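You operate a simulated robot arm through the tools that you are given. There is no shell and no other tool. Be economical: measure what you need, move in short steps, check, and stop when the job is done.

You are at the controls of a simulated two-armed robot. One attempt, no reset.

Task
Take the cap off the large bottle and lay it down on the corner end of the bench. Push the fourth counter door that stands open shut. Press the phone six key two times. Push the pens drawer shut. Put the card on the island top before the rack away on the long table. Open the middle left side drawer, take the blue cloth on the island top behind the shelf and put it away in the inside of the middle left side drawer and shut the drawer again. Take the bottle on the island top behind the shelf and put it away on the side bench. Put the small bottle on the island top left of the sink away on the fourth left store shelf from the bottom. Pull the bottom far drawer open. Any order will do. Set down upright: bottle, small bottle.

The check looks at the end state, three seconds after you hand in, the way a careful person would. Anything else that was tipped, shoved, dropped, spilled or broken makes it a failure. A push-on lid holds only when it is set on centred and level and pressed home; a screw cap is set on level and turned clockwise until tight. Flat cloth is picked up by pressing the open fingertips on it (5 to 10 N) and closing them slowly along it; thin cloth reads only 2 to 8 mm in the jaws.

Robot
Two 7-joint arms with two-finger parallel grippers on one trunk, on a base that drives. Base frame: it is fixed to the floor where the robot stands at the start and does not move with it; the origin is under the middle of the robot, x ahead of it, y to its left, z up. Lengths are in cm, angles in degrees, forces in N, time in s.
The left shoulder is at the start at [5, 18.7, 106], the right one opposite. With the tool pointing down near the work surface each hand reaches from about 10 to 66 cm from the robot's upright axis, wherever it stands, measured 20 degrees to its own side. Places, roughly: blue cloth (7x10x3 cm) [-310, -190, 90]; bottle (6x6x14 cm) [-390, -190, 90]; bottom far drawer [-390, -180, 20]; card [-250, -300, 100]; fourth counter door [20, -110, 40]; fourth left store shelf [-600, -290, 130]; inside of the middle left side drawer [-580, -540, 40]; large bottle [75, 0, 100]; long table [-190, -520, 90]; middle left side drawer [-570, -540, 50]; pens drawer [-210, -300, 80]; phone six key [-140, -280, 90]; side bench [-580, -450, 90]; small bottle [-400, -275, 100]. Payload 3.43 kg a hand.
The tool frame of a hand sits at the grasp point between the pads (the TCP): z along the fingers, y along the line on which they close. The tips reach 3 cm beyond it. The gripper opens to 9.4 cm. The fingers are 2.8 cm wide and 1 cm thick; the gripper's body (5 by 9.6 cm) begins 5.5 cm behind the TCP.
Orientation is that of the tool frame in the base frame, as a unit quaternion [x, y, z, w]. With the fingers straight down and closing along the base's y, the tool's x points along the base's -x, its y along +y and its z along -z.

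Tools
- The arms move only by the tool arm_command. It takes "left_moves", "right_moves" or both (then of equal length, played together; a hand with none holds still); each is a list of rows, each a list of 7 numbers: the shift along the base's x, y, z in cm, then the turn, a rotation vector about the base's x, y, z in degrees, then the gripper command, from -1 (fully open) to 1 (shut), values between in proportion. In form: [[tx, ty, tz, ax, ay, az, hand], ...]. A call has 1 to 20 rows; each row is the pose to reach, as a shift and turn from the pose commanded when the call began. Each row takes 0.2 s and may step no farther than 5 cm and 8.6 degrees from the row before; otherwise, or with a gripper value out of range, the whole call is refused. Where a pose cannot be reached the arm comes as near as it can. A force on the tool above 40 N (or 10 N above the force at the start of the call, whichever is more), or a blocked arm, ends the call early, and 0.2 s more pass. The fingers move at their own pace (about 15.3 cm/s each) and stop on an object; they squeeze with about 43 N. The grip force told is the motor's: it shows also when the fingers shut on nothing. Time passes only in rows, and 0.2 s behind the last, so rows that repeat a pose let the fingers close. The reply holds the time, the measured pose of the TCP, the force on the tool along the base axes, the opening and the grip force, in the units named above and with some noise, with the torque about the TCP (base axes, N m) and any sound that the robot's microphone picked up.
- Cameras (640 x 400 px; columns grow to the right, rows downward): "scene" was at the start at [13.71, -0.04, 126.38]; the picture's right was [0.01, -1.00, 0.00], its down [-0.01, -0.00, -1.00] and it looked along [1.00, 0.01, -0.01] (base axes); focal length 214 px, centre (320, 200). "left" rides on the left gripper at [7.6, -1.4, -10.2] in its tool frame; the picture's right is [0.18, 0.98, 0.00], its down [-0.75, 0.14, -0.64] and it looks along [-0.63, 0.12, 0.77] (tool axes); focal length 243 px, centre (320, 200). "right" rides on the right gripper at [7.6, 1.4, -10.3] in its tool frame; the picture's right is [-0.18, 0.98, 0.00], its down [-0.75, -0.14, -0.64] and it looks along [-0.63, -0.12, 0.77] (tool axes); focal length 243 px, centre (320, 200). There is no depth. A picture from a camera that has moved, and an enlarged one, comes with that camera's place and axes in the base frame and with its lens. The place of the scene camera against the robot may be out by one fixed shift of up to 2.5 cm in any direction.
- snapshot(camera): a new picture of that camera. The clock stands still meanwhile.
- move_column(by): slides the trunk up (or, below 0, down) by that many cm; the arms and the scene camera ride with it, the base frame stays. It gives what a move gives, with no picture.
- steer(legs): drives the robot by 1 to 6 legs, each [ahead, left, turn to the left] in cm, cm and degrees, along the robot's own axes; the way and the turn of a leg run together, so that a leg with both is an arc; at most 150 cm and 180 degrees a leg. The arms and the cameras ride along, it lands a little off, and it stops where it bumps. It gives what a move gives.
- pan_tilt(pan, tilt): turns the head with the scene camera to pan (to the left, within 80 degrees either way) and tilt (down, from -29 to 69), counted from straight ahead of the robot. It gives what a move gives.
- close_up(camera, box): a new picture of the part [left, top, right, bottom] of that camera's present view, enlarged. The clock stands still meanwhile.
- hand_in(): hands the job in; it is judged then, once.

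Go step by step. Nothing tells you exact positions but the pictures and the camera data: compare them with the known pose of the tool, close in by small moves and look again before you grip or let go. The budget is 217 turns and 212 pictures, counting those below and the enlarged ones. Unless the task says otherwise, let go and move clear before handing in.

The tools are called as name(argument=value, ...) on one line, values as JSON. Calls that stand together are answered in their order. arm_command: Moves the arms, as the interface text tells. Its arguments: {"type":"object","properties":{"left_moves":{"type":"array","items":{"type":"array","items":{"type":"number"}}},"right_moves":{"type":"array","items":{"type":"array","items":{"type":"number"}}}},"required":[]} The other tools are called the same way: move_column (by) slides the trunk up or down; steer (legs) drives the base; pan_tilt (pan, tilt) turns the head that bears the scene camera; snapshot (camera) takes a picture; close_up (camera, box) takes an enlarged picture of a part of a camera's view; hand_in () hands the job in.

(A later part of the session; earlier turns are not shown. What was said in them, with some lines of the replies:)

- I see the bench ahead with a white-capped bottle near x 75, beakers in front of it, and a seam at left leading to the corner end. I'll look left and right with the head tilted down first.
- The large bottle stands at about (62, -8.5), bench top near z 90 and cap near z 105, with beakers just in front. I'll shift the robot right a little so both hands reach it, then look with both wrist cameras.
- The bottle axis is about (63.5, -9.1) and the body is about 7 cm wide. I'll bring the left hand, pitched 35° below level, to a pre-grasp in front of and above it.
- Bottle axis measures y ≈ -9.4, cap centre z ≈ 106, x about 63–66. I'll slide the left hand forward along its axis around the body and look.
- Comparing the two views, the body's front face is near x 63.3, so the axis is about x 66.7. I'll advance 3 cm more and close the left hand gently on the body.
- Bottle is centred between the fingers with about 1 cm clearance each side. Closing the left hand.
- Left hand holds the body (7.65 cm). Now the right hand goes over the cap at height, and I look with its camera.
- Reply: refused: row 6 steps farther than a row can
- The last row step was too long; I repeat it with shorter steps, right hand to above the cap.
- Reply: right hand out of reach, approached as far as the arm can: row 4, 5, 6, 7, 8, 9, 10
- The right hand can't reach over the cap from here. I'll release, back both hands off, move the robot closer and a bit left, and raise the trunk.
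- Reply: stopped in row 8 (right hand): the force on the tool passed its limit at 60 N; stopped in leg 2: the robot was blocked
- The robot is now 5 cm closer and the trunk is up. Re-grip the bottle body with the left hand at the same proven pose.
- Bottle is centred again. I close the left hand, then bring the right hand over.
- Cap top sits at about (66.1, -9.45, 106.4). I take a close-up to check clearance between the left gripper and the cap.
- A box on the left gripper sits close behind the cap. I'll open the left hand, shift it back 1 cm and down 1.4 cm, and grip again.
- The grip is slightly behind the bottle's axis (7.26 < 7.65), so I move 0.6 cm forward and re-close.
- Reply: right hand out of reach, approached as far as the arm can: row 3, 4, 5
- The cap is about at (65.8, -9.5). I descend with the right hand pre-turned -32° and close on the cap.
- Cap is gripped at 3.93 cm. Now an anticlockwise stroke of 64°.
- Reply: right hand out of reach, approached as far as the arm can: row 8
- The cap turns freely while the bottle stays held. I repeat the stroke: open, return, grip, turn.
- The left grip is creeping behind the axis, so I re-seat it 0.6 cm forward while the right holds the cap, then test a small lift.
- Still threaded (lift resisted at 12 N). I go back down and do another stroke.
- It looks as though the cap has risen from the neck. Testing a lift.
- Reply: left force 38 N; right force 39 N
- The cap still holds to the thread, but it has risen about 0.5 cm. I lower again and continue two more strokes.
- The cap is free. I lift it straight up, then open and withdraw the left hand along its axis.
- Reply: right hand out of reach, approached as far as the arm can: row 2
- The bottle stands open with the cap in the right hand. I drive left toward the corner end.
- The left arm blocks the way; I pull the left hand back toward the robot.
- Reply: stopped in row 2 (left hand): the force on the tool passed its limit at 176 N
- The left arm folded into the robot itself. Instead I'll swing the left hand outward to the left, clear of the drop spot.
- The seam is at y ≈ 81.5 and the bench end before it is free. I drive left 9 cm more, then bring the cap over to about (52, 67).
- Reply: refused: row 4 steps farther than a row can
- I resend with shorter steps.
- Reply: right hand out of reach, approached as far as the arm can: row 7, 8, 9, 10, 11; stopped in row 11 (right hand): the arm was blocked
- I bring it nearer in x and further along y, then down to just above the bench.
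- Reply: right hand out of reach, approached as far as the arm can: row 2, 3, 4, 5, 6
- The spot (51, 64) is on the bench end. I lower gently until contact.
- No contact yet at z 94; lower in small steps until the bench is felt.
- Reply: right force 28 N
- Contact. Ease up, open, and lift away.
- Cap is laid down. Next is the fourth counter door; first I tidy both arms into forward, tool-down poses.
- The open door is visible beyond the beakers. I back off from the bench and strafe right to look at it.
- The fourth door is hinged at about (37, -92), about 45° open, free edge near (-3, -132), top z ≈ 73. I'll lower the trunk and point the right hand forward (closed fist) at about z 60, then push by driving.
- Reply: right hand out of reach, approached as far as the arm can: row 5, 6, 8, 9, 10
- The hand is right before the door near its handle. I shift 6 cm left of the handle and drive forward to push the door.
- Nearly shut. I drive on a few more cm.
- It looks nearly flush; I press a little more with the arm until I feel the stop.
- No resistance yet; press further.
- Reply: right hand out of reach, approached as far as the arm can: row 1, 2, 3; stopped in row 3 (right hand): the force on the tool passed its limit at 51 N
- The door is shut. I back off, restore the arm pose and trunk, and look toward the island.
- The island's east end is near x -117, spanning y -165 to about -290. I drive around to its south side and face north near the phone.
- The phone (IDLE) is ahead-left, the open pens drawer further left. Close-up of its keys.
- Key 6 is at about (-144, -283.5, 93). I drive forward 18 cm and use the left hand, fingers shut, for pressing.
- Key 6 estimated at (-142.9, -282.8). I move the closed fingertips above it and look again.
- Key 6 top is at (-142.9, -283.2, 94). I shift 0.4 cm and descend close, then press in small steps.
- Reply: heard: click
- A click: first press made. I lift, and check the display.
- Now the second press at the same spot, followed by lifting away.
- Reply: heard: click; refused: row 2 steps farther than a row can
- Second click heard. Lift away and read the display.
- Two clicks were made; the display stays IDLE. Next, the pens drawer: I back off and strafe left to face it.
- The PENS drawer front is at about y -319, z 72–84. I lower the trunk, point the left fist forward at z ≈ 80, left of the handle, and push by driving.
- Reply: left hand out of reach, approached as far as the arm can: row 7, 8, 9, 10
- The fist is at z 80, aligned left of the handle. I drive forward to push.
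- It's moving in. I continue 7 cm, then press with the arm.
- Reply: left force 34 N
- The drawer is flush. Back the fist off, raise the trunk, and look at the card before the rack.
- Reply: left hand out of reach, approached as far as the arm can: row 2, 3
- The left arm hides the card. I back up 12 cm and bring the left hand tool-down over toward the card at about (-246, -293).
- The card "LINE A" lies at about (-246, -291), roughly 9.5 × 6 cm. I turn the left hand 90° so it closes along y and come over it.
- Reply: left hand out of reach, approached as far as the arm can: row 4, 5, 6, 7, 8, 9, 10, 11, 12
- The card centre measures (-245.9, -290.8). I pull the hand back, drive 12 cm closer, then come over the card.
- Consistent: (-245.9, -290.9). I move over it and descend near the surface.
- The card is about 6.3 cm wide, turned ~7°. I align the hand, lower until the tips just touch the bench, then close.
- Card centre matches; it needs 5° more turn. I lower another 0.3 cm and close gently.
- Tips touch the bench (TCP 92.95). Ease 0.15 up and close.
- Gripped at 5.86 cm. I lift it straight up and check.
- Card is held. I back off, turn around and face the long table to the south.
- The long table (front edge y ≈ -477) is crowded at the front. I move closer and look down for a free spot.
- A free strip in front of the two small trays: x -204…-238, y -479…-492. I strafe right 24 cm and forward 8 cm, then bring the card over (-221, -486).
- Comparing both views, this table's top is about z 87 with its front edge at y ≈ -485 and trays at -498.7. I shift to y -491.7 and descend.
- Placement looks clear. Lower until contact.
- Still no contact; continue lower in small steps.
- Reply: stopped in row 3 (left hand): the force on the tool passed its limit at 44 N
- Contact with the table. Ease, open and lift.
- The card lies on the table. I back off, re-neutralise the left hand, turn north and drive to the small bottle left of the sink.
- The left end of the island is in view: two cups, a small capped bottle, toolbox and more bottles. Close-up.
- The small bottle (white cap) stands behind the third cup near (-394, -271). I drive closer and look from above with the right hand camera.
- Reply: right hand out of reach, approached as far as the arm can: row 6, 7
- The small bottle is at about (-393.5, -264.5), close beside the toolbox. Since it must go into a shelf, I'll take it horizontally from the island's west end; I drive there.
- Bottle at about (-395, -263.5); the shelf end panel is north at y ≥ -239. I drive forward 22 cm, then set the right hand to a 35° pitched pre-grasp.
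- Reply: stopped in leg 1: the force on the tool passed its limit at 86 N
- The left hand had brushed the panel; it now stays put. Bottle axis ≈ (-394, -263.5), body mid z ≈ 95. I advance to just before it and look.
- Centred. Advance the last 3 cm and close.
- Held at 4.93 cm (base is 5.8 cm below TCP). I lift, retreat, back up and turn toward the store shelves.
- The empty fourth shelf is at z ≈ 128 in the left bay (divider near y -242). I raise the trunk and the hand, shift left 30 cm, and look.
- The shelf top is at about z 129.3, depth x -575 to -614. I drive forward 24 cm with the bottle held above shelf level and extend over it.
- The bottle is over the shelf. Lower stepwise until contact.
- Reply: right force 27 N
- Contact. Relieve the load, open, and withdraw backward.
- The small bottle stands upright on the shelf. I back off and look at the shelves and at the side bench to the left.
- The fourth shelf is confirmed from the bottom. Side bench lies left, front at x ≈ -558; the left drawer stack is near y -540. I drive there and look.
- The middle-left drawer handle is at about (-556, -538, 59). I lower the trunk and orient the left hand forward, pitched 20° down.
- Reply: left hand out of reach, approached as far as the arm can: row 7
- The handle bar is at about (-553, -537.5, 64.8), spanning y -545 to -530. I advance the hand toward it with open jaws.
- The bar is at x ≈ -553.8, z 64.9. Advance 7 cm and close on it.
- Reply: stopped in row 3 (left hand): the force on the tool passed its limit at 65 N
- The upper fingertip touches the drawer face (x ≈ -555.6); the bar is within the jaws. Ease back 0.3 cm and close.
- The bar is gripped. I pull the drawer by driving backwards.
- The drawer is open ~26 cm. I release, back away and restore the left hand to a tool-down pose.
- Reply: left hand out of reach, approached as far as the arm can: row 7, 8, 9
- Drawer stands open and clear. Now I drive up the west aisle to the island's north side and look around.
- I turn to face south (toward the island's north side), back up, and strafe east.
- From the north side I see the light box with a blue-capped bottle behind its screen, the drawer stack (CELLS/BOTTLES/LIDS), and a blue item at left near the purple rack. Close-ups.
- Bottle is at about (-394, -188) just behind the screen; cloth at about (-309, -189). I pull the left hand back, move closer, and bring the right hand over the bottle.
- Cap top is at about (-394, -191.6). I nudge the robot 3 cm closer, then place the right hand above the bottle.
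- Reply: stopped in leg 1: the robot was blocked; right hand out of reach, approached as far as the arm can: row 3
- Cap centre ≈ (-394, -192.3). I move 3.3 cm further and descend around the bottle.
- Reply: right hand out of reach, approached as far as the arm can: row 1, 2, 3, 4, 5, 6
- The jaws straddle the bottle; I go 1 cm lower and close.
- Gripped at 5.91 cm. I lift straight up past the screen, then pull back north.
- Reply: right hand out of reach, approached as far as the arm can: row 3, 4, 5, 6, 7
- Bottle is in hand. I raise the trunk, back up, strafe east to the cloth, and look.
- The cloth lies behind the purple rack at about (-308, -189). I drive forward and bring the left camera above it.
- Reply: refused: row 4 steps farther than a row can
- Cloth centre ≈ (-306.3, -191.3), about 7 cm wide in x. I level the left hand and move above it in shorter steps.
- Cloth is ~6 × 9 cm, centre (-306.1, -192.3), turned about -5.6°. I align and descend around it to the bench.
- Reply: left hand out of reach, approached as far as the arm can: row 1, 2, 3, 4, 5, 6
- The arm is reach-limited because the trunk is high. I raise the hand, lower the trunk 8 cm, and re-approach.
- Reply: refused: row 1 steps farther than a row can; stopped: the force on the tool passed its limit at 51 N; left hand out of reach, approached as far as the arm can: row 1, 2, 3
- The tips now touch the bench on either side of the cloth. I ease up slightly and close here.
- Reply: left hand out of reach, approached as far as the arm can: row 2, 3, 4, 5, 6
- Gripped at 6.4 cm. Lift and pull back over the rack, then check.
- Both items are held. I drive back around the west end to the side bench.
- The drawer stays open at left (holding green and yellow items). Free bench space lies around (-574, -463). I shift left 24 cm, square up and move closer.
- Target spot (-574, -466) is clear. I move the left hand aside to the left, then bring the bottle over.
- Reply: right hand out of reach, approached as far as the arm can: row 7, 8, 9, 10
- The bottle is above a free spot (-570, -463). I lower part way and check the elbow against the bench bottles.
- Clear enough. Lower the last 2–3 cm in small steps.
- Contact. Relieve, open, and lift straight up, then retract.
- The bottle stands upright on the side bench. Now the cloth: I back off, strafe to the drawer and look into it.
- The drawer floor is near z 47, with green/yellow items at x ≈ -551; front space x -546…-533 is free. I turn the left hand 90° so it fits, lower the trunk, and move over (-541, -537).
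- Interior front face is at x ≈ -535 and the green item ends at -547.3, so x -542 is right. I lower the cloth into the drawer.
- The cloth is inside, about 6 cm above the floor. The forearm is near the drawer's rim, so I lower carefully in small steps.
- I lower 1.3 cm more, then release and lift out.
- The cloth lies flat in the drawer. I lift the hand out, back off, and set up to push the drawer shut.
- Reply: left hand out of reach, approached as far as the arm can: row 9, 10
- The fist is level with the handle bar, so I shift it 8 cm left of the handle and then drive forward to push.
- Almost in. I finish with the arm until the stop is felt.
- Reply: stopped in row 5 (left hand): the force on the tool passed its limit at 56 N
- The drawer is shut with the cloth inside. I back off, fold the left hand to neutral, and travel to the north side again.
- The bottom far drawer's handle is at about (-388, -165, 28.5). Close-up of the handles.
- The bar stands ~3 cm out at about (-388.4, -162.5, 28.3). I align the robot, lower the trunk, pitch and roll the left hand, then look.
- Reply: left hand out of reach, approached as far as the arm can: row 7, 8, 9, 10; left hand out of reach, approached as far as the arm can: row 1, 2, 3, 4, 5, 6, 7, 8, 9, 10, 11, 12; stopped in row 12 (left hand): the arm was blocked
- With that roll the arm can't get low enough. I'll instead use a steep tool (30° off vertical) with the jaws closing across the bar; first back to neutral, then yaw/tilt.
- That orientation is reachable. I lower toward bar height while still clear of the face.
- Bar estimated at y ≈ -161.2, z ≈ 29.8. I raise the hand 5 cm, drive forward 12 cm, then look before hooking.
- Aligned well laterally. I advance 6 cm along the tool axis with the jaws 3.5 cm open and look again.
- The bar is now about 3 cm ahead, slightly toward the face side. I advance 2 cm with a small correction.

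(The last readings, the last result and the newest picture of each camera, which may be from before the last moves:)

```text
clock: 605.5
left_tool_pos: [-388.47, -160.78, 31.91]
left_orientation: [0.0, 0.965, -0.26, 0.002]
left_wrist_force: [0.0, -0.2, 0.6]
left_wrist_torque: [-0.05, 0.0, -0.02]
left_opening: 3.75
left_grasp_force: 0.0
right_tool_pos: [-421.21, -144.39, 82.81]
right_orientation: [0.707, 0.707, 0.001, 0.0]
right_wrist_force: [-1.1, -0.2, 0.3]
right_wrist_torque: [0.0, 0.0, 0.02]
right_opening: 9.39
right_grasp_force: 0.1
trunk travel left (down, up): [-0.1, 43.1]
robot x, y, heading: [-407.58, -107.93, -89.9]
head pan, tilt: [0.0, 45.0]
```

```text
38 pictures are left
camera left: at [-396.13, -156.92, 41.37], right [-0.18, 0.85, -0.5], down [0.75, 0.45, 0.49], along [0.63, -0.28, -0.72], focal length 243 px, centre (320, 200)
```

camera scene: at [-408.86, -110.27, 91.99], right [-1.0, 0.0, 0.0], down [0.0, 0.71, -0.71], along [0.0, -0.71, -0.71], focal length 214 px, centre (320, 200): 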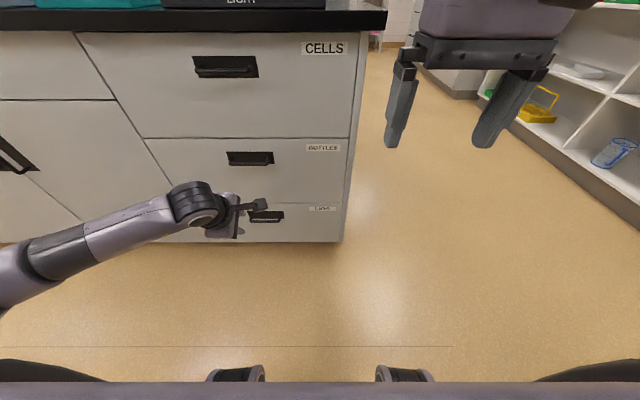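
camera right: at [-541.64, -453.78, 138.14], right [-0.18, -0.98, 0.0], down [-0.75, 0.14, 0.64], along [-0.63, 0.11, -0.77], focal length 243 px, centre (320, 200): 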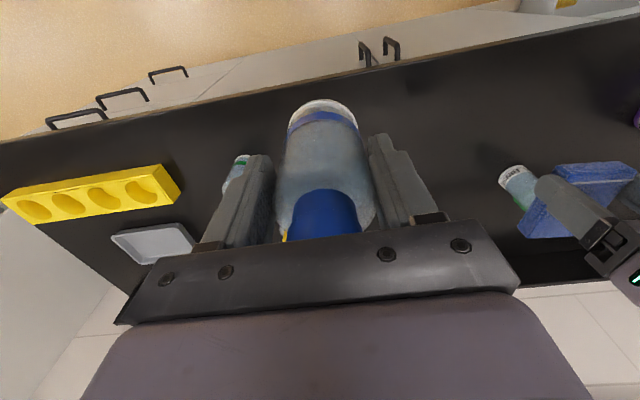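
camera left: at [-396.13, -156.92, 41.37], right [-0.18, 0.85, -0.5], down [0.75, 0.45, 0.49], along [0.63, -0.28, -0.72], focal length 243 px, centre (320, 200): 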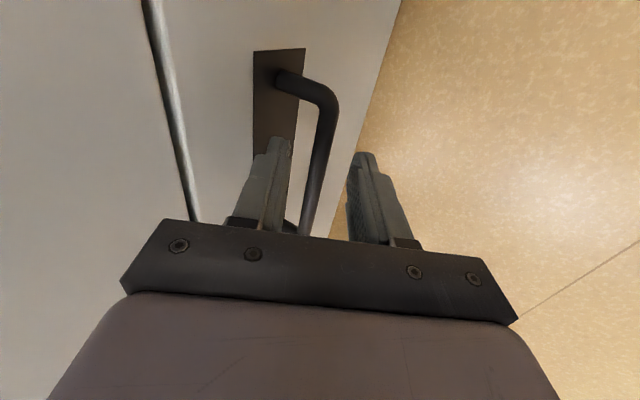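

The bar now sits between the fingers, about 1.2 cm beyond the TCP. Close on it.

arm_command(left_moves=[[0, 0, 0, 0, 0, 0, 0.5], [0, 0, 0, 0, 0, 0, 0.8], [0, 0, 0, 0, 0, 0, 0.9], [0, 0, 0, 0, 0, 0, 0.9]])

snapshot(camera="left")

```text
clock: 606.5
left_tool_pos: [-388.36, -160.88, 32.0]
left_orientation: [0.001, 0.965, -0.262, 0.003]
left_wrist_force: [-1.2, -0.7, 0.6]
left_wrist_torque: [-0.04, -0.35, -0.59]
left_opening: 1.06
left_grasp_force: 44.7
right_tool_pos: [-421.18, -144.39, 82.84]
right_orientation: [0.707, 0.707, 0.002, 0.0]
right_wrist_force: [-0.2, 0.2, 0.7]
right_wrist_torque: [-0.02, 0.02, -0.01]
right_opening: 9.39
right_grasp_force: 0.0
trunk travel left (down, up): [-0.1, 43.1]
robot x, y, heading: [-407.76, -107.66, -90.0]
head pan, tilt: [0.0, 45.0]
```

```text
37 pictures are left
camera left: at [-396.14, -156.91, 41.4], right [-0.18, 0.85, -0.5], down [0.75, 0.45, 0.49], along [0.63, -0.29, -0.72], focal length 243 px, centre (320, 200)
```

left: 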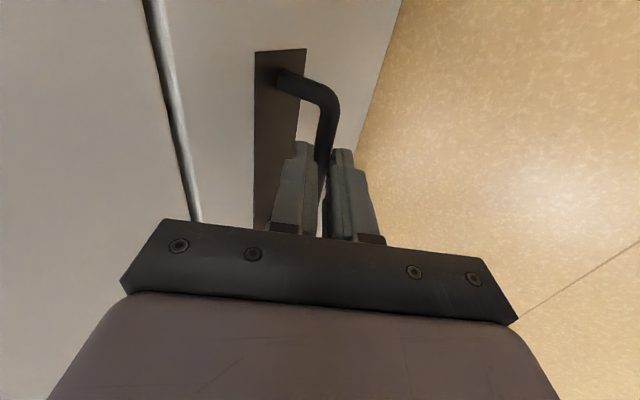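

Bar gripped (1.06 cm). I pull the drawer open by driving back.

steer(legs=[[-28, 0, 0]])

snapshot(camera="scene")

```text
clock: 608.5
left_tool_pos: [-388.42, -133.07, 31.98]
left_orientation: [0.001, 0.965, -0.261, 0.002]
left_wrist_force: [2.0, 0.7, 3.6]
left_wrist_torque: [0.01, -0.31, -0.49]
left_opening: 1.09
left_grasp_force: 43.8
right_tool_pos: [-421.22, -116.57, 82.76]
right_orientation: [0.707, 0.707, 0.001, 0.001]
right_wrist_force: [0.2, 0.5, -0.2]
right_wrist_torque: [0.0, 0.01, -0.01]
right_opening: 9.37
right_grasp_force: 0.1
trunk travel left (down, up): [-0.1, 43.1]
robot x, y, heading: [-407.48, -80.08, -90.2]
head pan, tilt: [0.0, 45.0]
```

```text
36 pictures are left
camera scene: at [-408.85, -94.27, 92.0], right [-1.0, 0.0, 0.0], down [0.0, 0.71, -0.71], along [0.0, -0.71, -0.71], focal length 214 px, centre (320, 200)
```

scene: 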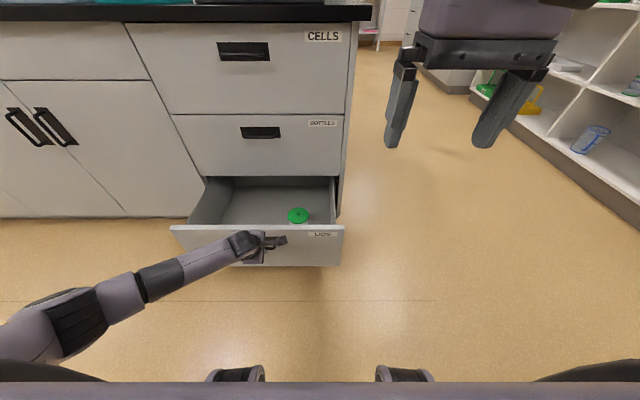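

Open 28 cm. I pull a few cm more to be clearly open, then release.

steer(legs=[[-5, 0, 0]])

arm_command(left_moves=[[0, 0, 0, 0, 0, 0, 0.6], [0, 0, 0, 0, 0, 0, 0.2], [0, 0, 0, 0, 0, 0, 0.1], [0, 1, 1.7, 0, 0, 0, 0.1], [0, 2, 4, 0, 0, 0, 0.1], [0, 3, 8, 0, 0, 0, 0.1], [0, 4, 12, 0, 0, 0, 0.1], [0, 6, 16, 0, 0, 0, 0.1]])

steer(legs=[[-10, 0, 0]])

snapshot(camera="scene")

```text
clock: 609.4
left_tool_pos: [-388.45, -127.92, 31.93]
left_orientation: [0.001, 0.965, -0.261, 0.004]
left_wrist_force: [0.8, 1.7, 3.2]
left_wrist_torque: [-0.02, -0.28, -0.44]
left_opening: 1.09
left_grasp_force: 44.5
right_tool_pos: [-421.23, -111.68, 82.78]
right_orientation: [0.708, 0.706, 0.002, 0.0]
right_wrist_force: [0.1, -0.5, -0.2]
right_wrist_torque: [0.0, -0.01, -0.03]
right_opening: 9.41
right_grasp_force: 0.0
trunk travel left (down, up): [-0.1, 43.1]
robot x, y, heading: [-407.8, -75.27, -90.4]
head pan, tilt: [0.0, 45.0]
```

```text
clock: 611.2
left_tool_pos: [-388.25, -122.02, 47.97]
left_orientation: [0.002, 0.965, -0.261, 0.003]
left_wrist_force: [0.1, -0.4, -0.2]
left_wrist_torque: [0.0, 0.02, -0.02]
left_opening: 4.22
left_grasp_force: 0.0
right_tool_pos: [-421.16, -111.7, 82.82]
right_orientation: [0.708, 0.707, 0.001, 0.001]
right_wrist_force: [0.1, -0.8, 0.2]
right_wrist_torque: [0.0, -0.01, -0.01]
right_opening: 9.39
right_grasp_force: 0.0
trunk travel left (down, up): [-0.1, 43.1]
robot x, y, heading: [-407.22, -75.24, -90.3]
head pan, tilt: [0.0, 45.0]
```

```text
clock: 612.3
left_tool_pos: [-388.24, -112.18, 47.93]
left_orientation: [0.002, 0.965, -0.262, 0.003]
left_wrist_force: [0.1, -0.3, 0.6]
left_wrist_torque: [-0.01, -0.02, 0.0]
left_opening: 4.23
left_grasp_force: 0.0
right_tool_pos: [-421.11, -101.83, 82.81]
right_orientation: [0.707, 0.707, 0.002, 0.0]
right_wrist_force: [-0.4, 0.2, -0.3]
right_wrist_torque: [-0.02, 0.04, 0.02]
right_opening: 9.41
right_grasp_force: 0.1
trunk travel left (down, up): [-0.1, 43.1]
robot x, y, heading: [-407.83, -65.41, -90.3]
head pan, tilt: [0.0, 45.0]
```

```text
35 pictures are left
camera scene: at [-408.8, -79.44, 91.99], right [-1.0, 0.0, 0.0], down [0.0, 0.71, -0.71], along [0.0, -0.71, -0.71], focal length 214 px, centre (320, 200)
```

scene: 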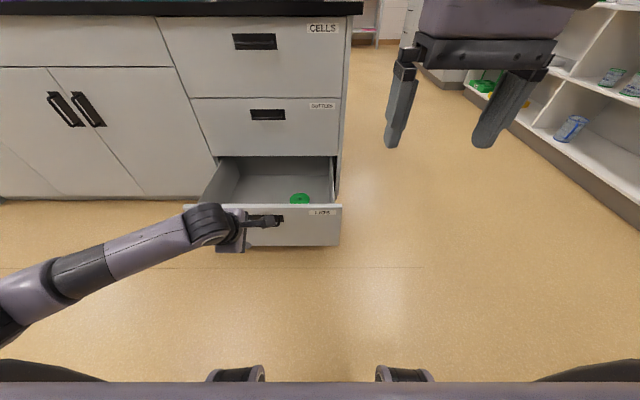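

Everything is done: the last drawer is open, both hands are empty and clear. Handing in.

hand_in()

```text
The job is handed in.
```

I did all nine parts of the task and handed the job in; the result of the check has not come back.

- **Large bottle:** the cap is off and lies on the bench about 20 cm in from the corner seam. I took "corner end" to mean that stretch of this bench, before the seam.
- **Fourth counter door:** it is pushed shut.
- **Phone six key:** I pressed it twice and heard a click each time. The display still read IDLE afterwards.
- **Pens drawer:** it is pushed shut.
- **Card:** it lies flat on the long table, in front of the two small trays.
- **Blue cloth:** it is in the middle left side drawer, and the drawer is shut again.
- **Bottle:** it stands upright on the side bench.
- **Small bottle:** it stands upright on the fourth left store shelf from the bottom.
- **Bottom far drawer:** it is open about 33 cm.

The left hand bumped the island's end panel once, at about 86 N. Nothing appeared to have moved.
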